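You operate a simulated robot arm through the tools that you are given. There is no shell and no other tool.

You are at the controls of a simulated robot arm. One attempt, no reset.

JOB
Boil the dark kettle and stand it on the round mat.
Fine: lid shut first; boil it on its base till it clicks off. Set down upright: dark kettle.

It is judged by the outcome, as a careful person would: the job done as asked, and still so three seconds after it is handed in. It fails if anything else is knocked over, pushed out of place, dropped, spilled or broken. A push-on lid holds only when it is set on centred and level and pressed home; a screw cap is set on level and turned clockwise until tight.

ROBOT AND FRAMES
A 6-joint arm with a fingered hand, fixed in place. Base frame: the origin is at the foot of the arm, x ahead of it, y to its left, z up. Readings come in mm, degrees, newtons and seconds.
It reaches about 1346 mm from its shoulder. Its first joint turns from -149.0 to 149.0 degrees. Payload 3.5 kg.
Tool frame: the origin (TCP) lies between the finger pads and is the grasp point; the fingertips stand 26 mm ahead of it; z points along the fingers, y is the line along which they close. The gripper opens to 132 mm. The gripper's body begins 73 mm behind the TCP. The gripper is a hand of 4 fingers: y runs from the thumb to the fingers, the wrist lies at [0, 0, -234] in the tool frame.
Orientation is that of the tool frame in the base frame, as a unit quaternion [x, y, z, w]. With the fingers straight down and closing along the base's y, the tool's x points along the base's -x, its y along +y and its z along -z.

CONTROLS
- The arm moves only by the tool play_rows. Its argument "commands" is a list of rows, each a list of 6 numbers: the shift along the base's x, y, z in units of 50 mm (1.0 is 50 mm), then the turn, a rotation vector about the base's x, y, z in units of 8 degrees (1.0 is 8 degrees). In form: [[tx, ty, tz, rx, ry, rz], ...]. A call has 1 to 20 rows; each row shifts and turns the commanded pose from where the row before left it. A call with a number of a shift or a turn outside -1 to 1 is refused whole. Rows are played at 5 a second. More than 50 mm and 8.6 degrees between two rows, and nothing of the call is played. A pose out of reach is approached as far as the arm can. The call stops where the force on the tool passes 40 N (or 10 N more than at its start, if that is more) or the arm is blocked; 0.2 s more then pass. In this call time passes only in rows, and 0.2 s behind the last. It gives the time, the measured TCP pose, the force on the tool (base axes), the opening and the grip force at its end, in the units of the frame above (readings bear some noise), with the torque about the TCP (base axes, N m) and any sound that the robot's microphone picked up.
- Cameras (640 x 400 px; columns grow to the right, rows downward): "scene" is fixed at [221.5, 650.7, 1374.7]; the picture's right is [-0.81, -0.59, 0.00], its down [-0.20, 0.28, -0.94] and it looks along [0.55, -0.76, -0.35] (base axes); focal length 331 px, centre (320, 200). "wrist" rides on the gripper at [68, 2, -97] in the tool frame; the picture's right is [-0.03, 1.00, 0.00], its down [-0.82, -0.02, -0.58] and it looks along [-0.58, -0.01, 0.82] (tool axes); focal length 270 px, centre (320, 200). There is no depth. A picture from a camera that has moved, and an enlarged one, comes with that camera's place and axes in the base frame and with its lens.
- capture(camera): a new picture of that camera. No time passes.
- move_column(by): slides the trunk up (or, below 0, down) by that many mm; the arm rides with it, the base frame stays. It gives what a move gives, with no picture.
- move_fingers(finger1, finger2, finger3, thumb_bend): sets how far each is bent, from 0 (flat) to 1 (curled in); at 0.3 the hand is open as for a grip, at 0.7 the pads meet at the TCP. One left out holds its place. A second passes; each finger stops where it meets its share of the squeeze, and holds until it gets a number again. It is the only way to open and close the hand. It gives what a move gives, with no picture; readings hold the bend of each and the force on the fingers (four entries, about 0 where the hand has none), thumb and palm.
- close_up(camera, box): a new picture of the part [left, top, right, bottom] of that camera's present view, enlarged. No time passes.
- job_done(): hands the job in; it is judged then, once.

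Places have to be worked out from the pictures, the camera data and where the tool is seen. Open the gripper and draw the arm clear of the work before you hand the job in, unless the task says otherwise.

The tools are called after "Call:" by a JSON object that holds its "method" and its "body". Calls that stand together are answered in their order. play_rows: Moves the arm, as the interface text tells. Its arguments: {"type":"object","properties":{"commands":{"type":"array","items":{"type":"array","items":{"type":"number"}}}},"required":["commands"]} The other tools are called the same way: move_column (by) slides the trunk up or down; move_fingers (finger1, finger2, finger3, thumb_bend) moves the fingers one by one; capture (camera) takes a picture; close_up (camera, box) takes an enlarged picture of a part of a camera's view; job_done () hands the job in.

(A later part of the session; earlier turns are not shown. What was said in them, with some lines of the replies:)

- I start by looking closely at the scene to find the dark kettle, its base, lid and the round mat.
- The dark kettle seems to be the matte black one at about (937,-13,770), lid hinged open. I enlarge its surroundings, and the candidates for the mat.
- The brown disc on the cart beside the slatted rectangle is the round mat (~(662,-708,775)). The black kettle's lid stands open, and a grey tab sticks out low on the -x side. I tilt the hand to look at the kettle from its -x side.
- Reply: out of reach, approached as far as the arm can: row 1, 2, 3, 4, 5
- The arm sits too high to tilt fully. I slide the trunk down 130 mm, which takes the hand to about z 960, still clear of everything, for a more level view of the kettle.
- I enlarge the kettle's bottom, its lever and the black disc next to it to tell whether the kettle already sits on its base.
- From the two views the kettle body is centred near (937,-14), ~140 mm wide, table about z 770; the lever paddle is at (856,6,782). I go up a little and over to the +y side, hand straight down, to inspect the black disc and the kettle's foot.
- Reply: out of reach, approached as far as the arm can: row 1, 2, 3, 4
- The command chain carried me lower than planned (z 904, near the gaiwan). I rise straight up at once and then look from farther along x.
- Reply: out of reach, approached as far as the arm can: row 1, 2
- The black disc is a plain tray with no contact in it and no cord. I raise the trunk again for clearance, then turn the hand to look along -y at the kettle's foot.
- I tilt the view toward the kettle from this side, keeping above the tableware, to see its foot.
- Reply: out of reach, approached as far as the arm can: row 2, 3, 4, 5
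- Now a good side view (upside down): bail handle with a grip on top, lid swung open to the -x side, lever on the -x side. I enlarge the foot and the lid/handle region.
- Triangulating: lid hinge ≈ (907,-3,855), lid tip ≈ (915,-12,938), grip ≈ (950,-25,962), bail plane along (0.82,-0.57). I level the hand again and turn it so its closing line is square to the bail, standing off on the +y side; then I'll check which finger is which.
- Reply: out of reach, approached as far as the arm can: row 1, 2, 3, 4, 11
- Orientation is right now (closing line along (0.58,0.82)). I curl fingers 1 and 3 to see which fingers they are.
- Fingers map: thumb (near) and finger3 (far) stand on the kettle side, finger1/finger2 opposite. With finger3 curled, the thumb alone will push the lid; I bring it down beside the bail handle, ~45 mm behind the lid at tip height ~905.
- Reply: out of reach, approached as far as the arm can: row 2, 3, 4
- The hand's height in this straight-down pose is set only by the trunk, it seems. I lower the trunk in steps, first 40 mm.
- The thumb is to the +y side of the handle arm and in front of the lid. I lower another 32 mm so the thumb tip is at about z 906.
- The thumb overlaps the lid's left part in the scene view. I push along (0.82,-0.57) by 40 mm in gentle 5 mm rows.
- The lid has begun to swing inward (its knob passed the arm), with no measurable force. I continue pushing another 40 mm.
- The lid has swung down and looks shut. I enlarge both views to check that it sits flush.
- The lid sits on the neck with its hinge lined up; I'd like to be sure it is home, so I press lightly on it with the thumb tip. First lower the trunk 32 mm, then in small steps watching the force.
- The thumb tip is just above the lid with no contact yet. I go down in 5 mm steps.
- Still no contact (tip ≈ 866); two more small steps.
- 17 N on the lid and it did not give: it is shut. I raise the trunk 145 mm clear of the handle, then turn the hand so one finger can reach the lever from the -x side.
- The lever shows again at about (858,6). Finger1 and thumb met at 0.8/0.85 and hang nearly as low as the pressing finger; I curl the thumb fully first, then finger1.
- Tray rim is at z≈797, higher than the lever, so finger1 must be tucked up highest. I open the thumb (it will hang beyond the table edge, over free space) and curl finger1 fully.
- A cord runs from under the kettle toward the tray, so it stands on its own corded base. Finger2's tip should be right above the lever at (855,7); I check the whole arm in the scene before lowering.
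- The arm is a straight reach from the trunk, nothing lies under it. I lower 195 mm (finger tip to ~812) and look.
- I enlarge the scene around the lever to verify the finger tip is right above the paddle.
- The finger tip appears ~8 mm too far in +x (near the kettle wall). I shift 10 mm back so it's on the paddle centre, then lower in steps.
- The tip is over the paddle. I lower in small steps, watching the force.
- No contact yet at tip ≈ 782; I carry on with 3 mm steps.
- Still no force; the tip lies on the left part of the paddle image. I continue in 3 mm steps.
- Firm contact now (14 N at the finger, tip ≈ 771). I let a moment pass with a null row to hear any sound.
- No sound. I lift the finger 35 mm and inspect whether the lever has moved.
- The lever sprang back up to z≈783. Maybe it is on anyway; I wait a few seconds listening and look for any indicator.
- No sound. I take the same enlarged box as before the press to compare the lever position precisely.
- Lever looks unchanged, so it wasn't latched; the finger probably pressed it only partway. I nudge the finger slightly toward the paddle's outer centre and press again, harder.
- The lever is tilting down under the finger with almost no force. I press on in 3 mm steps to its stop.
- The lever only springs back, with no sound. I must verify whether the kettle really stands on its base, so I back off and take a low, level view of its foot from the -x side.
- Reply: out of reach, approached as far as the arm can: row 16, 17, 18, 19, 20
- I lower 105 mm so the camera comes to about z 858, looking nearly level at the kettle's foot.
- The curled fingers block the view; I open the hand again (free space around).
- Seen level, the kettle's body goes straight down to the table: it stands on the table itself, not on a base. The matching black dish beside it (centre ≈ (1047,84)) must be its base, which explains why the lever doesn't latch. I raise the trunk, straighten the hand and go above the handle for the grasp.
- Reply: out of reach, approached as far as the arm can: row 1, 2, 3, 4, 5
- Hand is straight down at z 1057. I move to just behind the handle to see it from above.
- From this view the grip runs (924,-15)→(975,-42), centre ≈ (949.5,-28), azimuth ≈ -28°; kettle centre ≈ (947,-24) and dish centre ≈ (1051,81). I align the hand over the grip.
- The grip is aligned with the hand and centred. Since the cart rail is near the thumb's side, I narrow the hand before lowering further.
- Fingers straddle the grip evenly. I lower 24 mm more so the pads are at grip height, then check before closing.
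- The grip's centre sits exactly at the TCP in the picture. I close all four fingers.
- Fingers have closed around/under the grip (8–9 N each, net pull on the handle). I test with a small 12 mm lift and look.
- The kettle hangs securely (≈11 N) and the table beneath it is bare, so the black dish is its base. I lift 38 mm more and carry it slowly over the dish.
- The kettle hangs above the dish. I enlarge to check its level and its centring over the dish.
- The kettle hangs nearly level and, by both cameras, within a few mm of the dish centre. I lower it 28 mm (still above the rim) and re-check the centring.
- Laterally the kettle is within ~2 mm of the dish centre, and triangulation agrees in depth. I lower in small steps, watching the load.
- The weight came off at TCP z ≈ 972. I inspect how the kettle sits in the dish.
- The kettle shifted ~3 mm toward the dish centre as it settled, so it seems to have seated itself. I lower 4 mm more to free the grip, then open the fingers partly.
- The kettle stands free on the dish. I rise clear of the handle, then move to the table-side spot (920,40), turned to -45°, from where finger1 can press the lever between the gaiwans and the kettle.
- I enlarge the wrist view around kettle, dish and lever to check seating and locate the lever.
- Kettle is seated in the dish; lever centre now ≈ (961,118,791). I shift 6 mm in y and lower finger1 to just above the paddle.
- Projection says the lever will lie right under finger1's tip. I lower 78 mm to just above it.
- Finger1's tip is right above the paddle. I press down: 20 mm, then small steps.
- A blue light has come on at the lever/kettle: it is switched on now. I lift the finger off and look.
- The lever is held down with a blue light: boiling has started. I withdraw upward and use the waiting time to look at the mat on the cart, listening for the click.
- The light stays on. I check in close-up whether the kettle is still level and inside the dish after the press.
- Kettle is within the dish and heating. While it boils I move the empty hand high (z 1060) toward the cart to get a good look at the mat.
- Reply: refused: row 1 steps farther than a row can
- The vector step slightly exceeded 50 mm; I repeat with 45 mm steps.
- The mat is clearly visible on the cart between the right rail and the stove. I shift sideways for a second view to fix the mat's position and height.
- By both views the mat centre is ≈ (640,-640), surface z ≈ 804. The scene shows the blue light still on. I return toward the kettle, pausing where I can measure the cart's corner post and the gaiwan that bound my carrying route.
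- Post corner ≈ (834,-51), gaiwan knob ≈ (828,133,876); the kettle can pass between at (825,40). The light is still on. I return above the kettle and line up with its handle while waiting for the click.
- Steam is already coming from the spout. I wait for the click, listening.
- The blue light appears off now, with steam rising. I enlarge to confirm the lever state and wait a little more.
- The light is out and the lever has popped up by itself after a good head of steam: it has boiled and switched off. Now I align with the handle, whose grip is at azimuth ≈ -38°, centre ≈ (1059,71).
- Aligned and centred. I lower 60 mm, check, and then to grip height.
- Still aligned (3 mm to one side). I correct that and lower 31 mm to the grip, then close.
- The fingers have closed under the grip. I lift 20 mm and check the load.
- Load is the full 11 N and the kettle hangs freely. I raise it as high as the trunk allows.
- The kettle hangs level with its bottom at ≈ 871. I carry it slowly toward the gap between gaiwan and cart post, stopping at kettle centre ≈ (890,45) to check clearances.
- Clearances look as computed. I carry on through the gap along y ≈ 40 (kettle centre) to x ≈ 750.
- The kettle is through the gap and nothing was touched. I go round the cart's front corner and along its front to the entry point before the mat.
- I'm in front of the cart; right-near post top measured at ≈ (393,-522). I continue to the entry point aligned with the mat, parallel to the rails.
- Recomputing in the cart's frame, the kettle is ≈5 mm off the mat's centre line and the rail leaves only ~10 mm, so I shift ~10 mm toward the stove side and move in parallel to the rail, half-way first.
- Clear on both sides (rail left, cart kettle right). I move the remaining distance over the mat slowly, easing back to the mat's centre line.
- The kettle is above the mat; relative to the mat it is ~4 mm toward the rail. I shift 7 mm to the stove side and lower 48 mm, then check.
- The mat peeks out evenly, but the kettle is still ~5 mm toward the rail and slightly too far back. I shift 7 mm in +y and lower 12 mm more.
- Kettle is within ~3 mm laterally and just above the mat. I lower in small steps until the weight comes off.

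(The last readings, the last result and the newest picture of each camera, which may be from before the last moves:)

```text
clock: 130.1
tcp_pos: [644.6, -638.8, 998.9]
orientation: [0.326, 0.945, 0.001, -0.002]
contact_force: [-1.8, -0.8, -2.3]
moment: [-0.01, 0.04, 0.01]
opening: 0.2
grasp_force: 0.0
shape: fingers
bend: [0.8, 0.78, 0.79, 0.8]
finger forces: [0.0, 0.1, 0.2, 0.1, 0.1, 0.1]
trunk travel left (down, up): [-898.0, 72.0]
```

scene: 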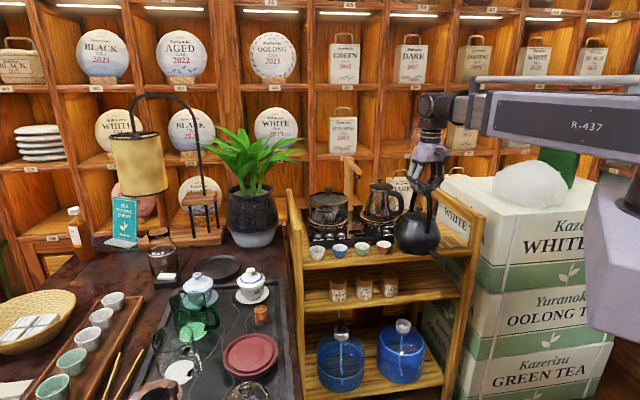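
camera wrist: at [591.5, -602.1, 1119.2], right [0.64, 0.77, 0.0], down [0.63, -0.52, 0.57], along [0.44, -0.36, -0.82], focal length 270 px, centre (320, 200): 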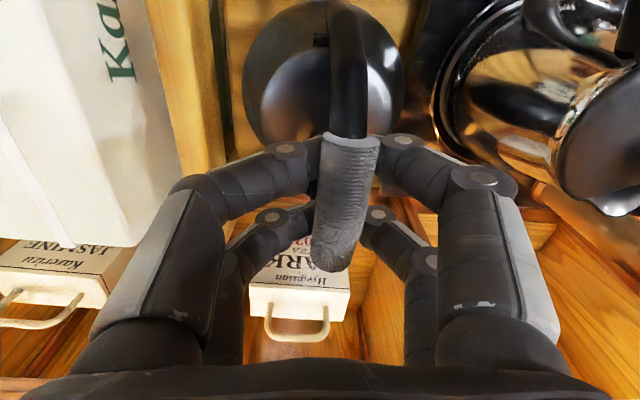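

Weight is coming off at TCP z ≈ 1000, matching the mat height. I lower slightly more and look at how it stands before releasing.

Call:
{"method": "move_column", "body": {"by": -3}}

Call:
{"method": "close_up", "body": {"camera": "scene", "box": [390, 170, 460, 240]}}

Call:
{"method": "capture", "body": {"camera": "wrist"}}

```text
clock: 130.6
tcp_pos: [644.6, -638.0, 996.5]
orientation: [0.327, 0.945, 0.0, -0.003]
contact_force: [0.3, 0.6, -1.0]
moment: [-0.01, 0.02, 0.0]
opening: 0.0
grasp_force: 0.0
shape: fingers
bend: [0.8, 0.8, 0.81, 0.8]
finger forces: [0.0, 0.1, 0.0, 0.0, 0.0, 0.0]
trunk travel left (down, up): [-895.0, 75.0]
```

```text
5.71 times, centred on (425, 205) of scene
camera zoom: at [221.5, 650.7, 1374.7], right [-0.81, -0.59, 0.0], down [-0.2, 0.28, -0.94], along [0.55, -0.76, -0.35], focal length 1890 px, centre (-280, 171)
```

zoom: 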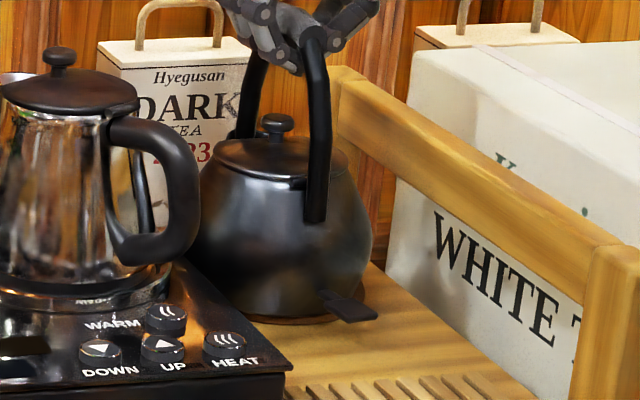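

```text
taken
camera wrist: at [591.5, -594.8, 1093.7], right [0.64, 0.77, 0.0], down [0.63, -0.52, 0.57], along [0.44, -0.36, -0.82], focal length 270 px, centre (320, 200)
```

wrist: 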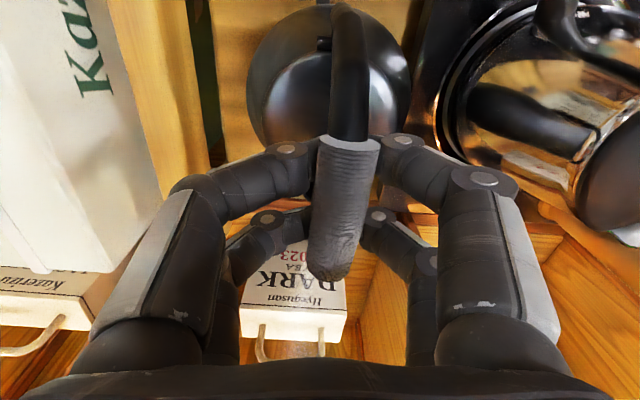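

The kettle is laterally centred on the mat and stands. I lower 3 mm more so the fingers are free of the bar, then open them.

Call:
{"method": "move_column", "body": {"by": -3}}

Call:
{"method": "move_fingers", "body": {"finger1": 0.5, "finger2": 0.5, "finger3": 0.5, "thumb_bend": 0.5}}

Call:
{"method": "close_up", "body": {"camera": "scene", "box": [390, 170, 460, 240]}}

Call:
{"method": "capture", "body": {"camera": "wrist"}}

```text
clock: 131.1
tcp_pos: [645.3, -638.3, 993.3]
orientation: [0.327, 0.945, 0.001, -0.003]
contact_force: [-0.3, 0.4, -0.7]
moment: [0.01, 0.0, 0.02]
opening: 0.0
grasp_force: 0.0
shape: fingers
bend: [0.8, 0.81, 0.82, 0.8]
finger forces: [0.0, 0.1, 0.0, 0.0, 0.0, 0.0]
trunk travel left (down, up): [-892.0, 78.0]
```

```text
clock: 132.1
tcp_pos: [644.0, -638.4, 993.9]
orientation: [0.327, 0.945, 0.001, -0.003]
contact_force: [0.6, -0.4, -0.6]
moment: [0.01, -0.01, 0.0]
opening: 65.3
grasp_force: 0.0
shape: fingers
bend: [0.5, 0.5, 0.5, 0.5]
finger forces: [0.0, 0.0, 0.1, 0.0, 0.0, 0.0]
trunk travel left (down, up): [-892.0, 78.0]
```

```text
5.71 times, centred on (425, 205) of scene
camera zoom: at [221.5, 650.7, 1374.7], right [-0.81, -0.59, 0.0], down [-0.2, 0.28, -0.94], along [0.55, -0.76, -0.35], focal length 1890 px, centre (-280, 171)
```

zoom: 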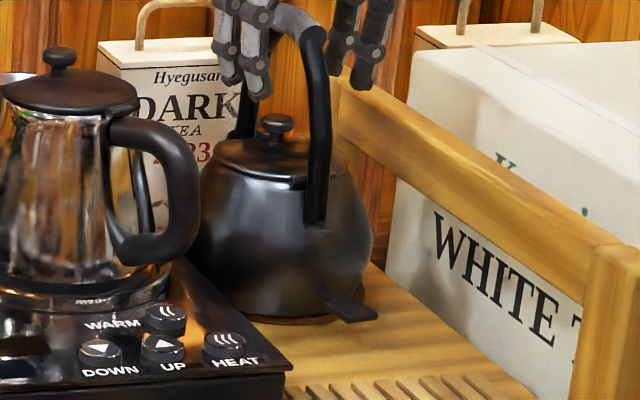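

```text
taken
camera wrist: at [591.3, -594.8, 1090.7], right [0.64, 0.77, 0.0], down [0.63, -0.52, 0.57], along [0.44, -0.36, -0.82], focal length 270 px, centre (320, 200)
```

wrist: 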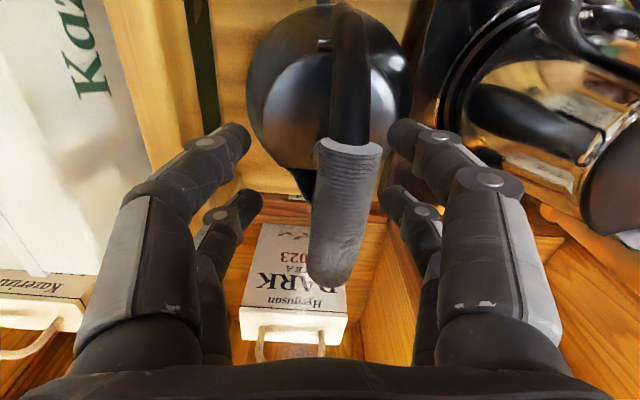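

Released, and the kettle stands upright by itself. I raise the hand straight up and draw it back out over the front of the cart.

Call:
{"method": "move_column", "body": {"by": 76}}

Call:
{"method": "play_rows", "body": {"commands": [[-0.4, 0.4, 0, 0, 0, 0], [-0.6, 0.6, 0, 0, 0, 0], [-0.6, 0.6, 0, 0, 0, 0], [-0.6, 0.6, 0, 0, 0, 0], [-0.6, 0.6, 0, 0, 0, 0], [-0.6, 0.6, 0, 0, 0, 0], [0, 0, 0, 0, 0, 0]]}}

Call:
{"method": "capture", "body": {"camera": "wrist"}}

Call:
{"method": "capture", "body": {"camera": "scene"}}

Call:
{"method": "close_up", "body": {"camera": "scene", "box": [390, 160, 460, 240]}}

```text
clock: 133.2
tcp_pos: [643.3, -637.4, 1069.5]
orientation: [0.326, 0.945, 0.001, -0.003]
contact_force: [-0.2, 1.7, -0.8]
moment: [-0.01, 0.01, 0.01]
opening: 65.1
grasp_force: 0.0
shape: fingers
bend: [0.5, 0.5, 0.5, 0.5]
finger forces: [0.0, 0.0, 0.0, 0.1, 0.0, 0.0]
trunk travel left (down, up): [-968.0, 2.0]
```

```text
clock: 134.8
tcp_pos: [477.5, -469.2, 1068.3]
orientation: [0.327, 0.945, 0.001, -0.003]
contact_force: [0.0, -0.4, -0.2]
moment: [-0.02, 0.03, 0.01]
opening: 65.6
grasp_force: 0.0
shape: fingers
bend: [0.5, 0.5, 0.5, 0.5]
finger forces: [0.0, 0.0, 0.0, 0.0, 0.1, 0.0]
trunk travel left (down, up): [-968.0, 2.0]
```

```text
taken
camera wrist: at [423.6, -425.6, 1166.6], right [0.64, 0.77, 0.0], down [0.63, -0.52, 0.57], along [0.44, -0.36, -0.82], focal length 270 px, centre (320, 200)
```

wrist: 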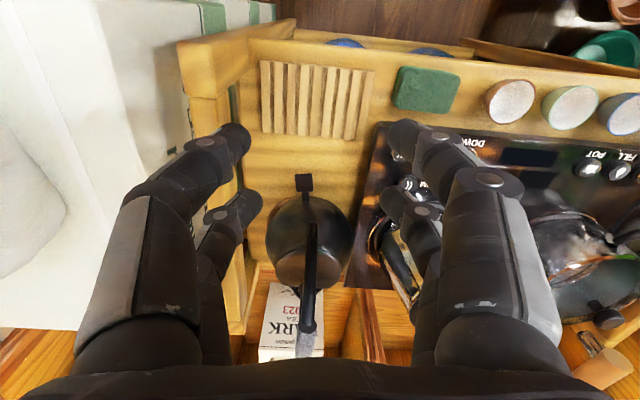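

```text
taken
```

scene: 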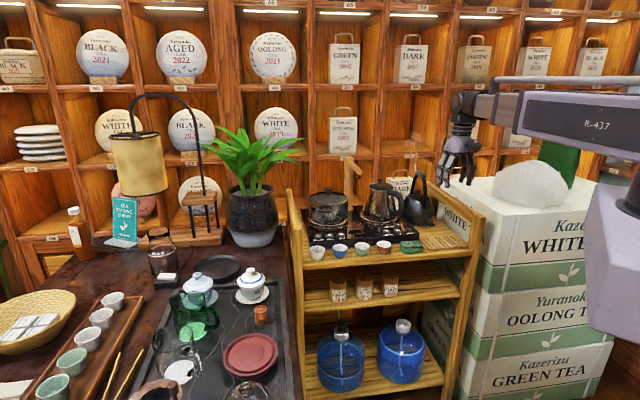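

```text
5.00 times, centred on (425, 200) of scene
camera zoom: at [221.5, 650.7, 1374.7], right [-0.81, -0.59, 0.0], down [-0.2, 0.28, -0.94], along [0.55, -0.76, -0.35], focal length 1654 px, centre (-205, 200)
```

zoom: 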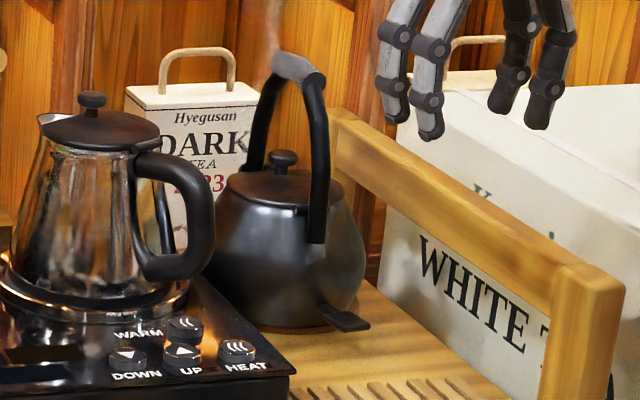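

The kettle stands upright with its lid shut. I check in close-up that the mat is really under it and that it's level.

Call:
{"method": "close_up", "body": {"camera": "wrist", "box": [240, 160, 380, 360]}}

Call:
{"method": "close_up", "body": {"camera": "scene", "box": [395, 200, 450, 235]}}

Call:
{"method": "close_up", "body": {"camera": "scene", "box": [130, 220, 310, 300]}}

```text
2.00 times, centred on (310, 260) of wrist
camera zoom: at [423.6, -425.6, 1166.6], right [0.64, 0.77, 0.0], down [0.63, -0.52, 0.57], along [0.44, -0.36, -0.82], focal length 541 px, centre (340, 80)
```

zoom: 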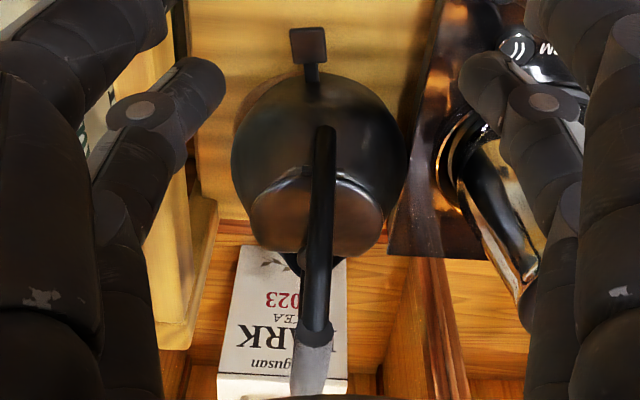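

```text
11.43 times, centred on (422, 218) of scene
camera zoom: at [221.5, 650.7, 1374.7], right [-0.81, -0.59, 0.0], down [-0.2, 0.28, -0.94], along [0.55, -0.76, -0.35], focal length 3780 px, centre (-851, 0)
```

zoom: 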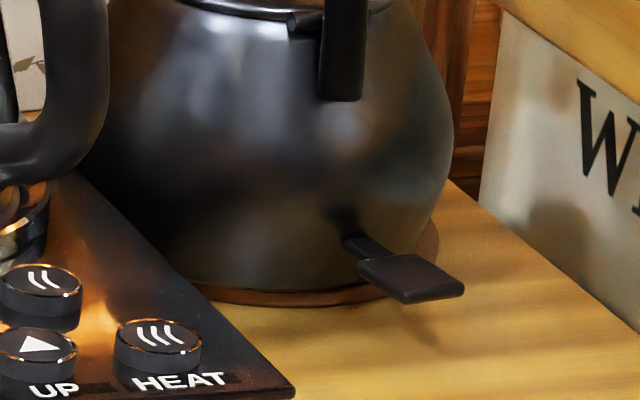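

```text
3.56 times, centred on (220, 260) of scene
camera zoom: at [221.5, 650.7, 1374.7], right [-0.81, -0.59, 0.0], down [-0.2, 0.28, -0.94], along [0.55, -0.76, -0.35], focal length 1176 px, centre (676, -13)
```

zoom: 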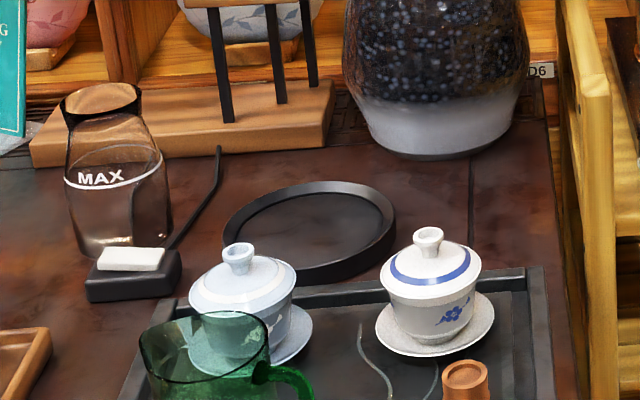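

The brown mat's rim shows all round the foot, the kettle is level, lid shut, and everything else stands where it was. I open the hand fully and draw the arm well away.

Call:
{"method": "play_rows", "body": {"commands": [[0.2, 0.8, 0, 0, 0, 0], [0.2, 0.8, 0, 0, 0, 0], [0.2, 0.8, 0, 0, 0, 0], [0.2, 0.8, 0, 0, 0, 0], [0.2, 0.8, 0, 0, 0, 0], [0.2, 0.8, 0, 0, 0, 0]]}}

Call:
{"method": "move_fingers", "body": {"finger1": 0.3, "finger2": 0.3, "finger3": 0.3, "thumb_bend": 0.3}}

Call:
{"method": "capture", "body": {"camera": "scene"}}

Call:
{"method": "close_up", "body": {"camera": "scene", "box": [290, 150, 490, 270]}}

```text
clock: 136.2
tcp_pos: [533.6, -226.6, 1069.5]
orientation: [0.327, 0.945, 0.001, -0.003]
contact_force: [0.3, -0.5, 0.1]
moment: [0.0, 0.04, 0.02]
opening: 65.7
grasp_force: 0.0
shape: fingers
bend: [0.5, 0.5, 0.5, 0.5]
finger forces: [0.0, 0.1, 0.0, 0.0, 0.0, 0.1]
trunk travel left (down, up): [-968.0, 2.0]
```

```text
clock: 137.2
tcp_pos: [533.5, -227.2, 1067.6]
orientation: [0.326, 0.945, 0.001, -0.004]
contact_force: [-0.3, 0.9, -0.2]
moment: [-0.02, 0.04, 0.0]
opening: 132.4
grasp_force: 0.1
shape: fingers
bend: [0.3, 0.3, 0.3, 0.3]
finger forces: [0.0, 0.0, 0.0, 0.1, 0.1, 0.0]
trunk travel left (down, up): [-968.0, 2.0]
```

```text
taken
```

scene: 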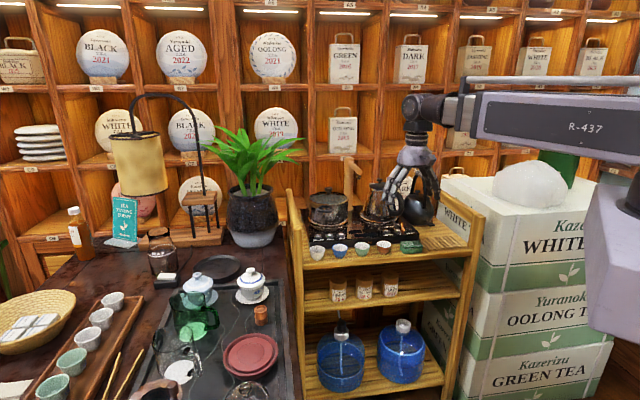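

```text
3.20 times, centred on (390, 210) of scene
camera zoom: at [221.5, 650.7, 1374.7], right [-0.81, -0.59, 0.0], down [-0.2, 0.28, -0.94], along [0.55, -0.76, -0.35], focal length 1058 px, centre (96, 168)
```

zoom: 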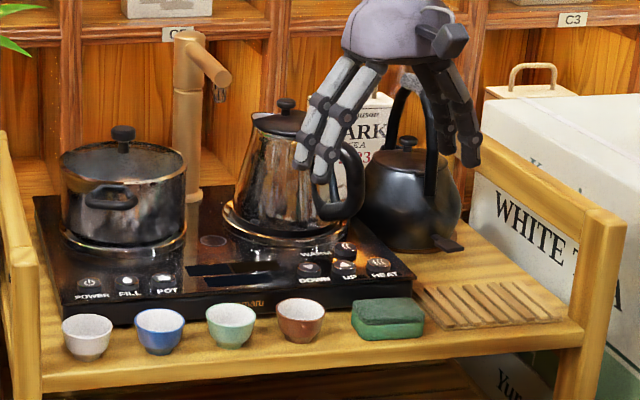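

The dark kettle stands upright on the round mat, lid shut. It boiled with steam and its light went out by itself. No click was reported by the microphone, but the lever had popped back up on its own. The arm is clear with the hand open, so I hand the job in.

Call:
{"method": "job_done", "body": {}}

```text
The job is handed in.
```

The dark kettle is boiled and standing upright on the round mat on the cart, lid shut.

- **Base:** the kettle started on the bare table, where its switch wouldn't stay on. I took the black dish beside it for its base and set it there. The switch then stayed down and its blue light came on.
- **Boil:** I shut the lid and pressed it home first. Steam came from the spout after about 17 seconds. Within the next few seconds the light went out and the lever came back up by itself. The microphone reported no click, so I'm relying on the steam, the light and the lever that it boiled and switched off.
- **While boiling:** pressing the switch shifted the kettle a few millimetres, and it may have leaned slightly in its base, but it stayed on.
- **On the mat:** the foot is close to centred, and the mat's edge shows where the pictures could see it. Nothing else looked moved, knocked over or spilled in the last pictures.

The hand is open and the arm is clear of the work.
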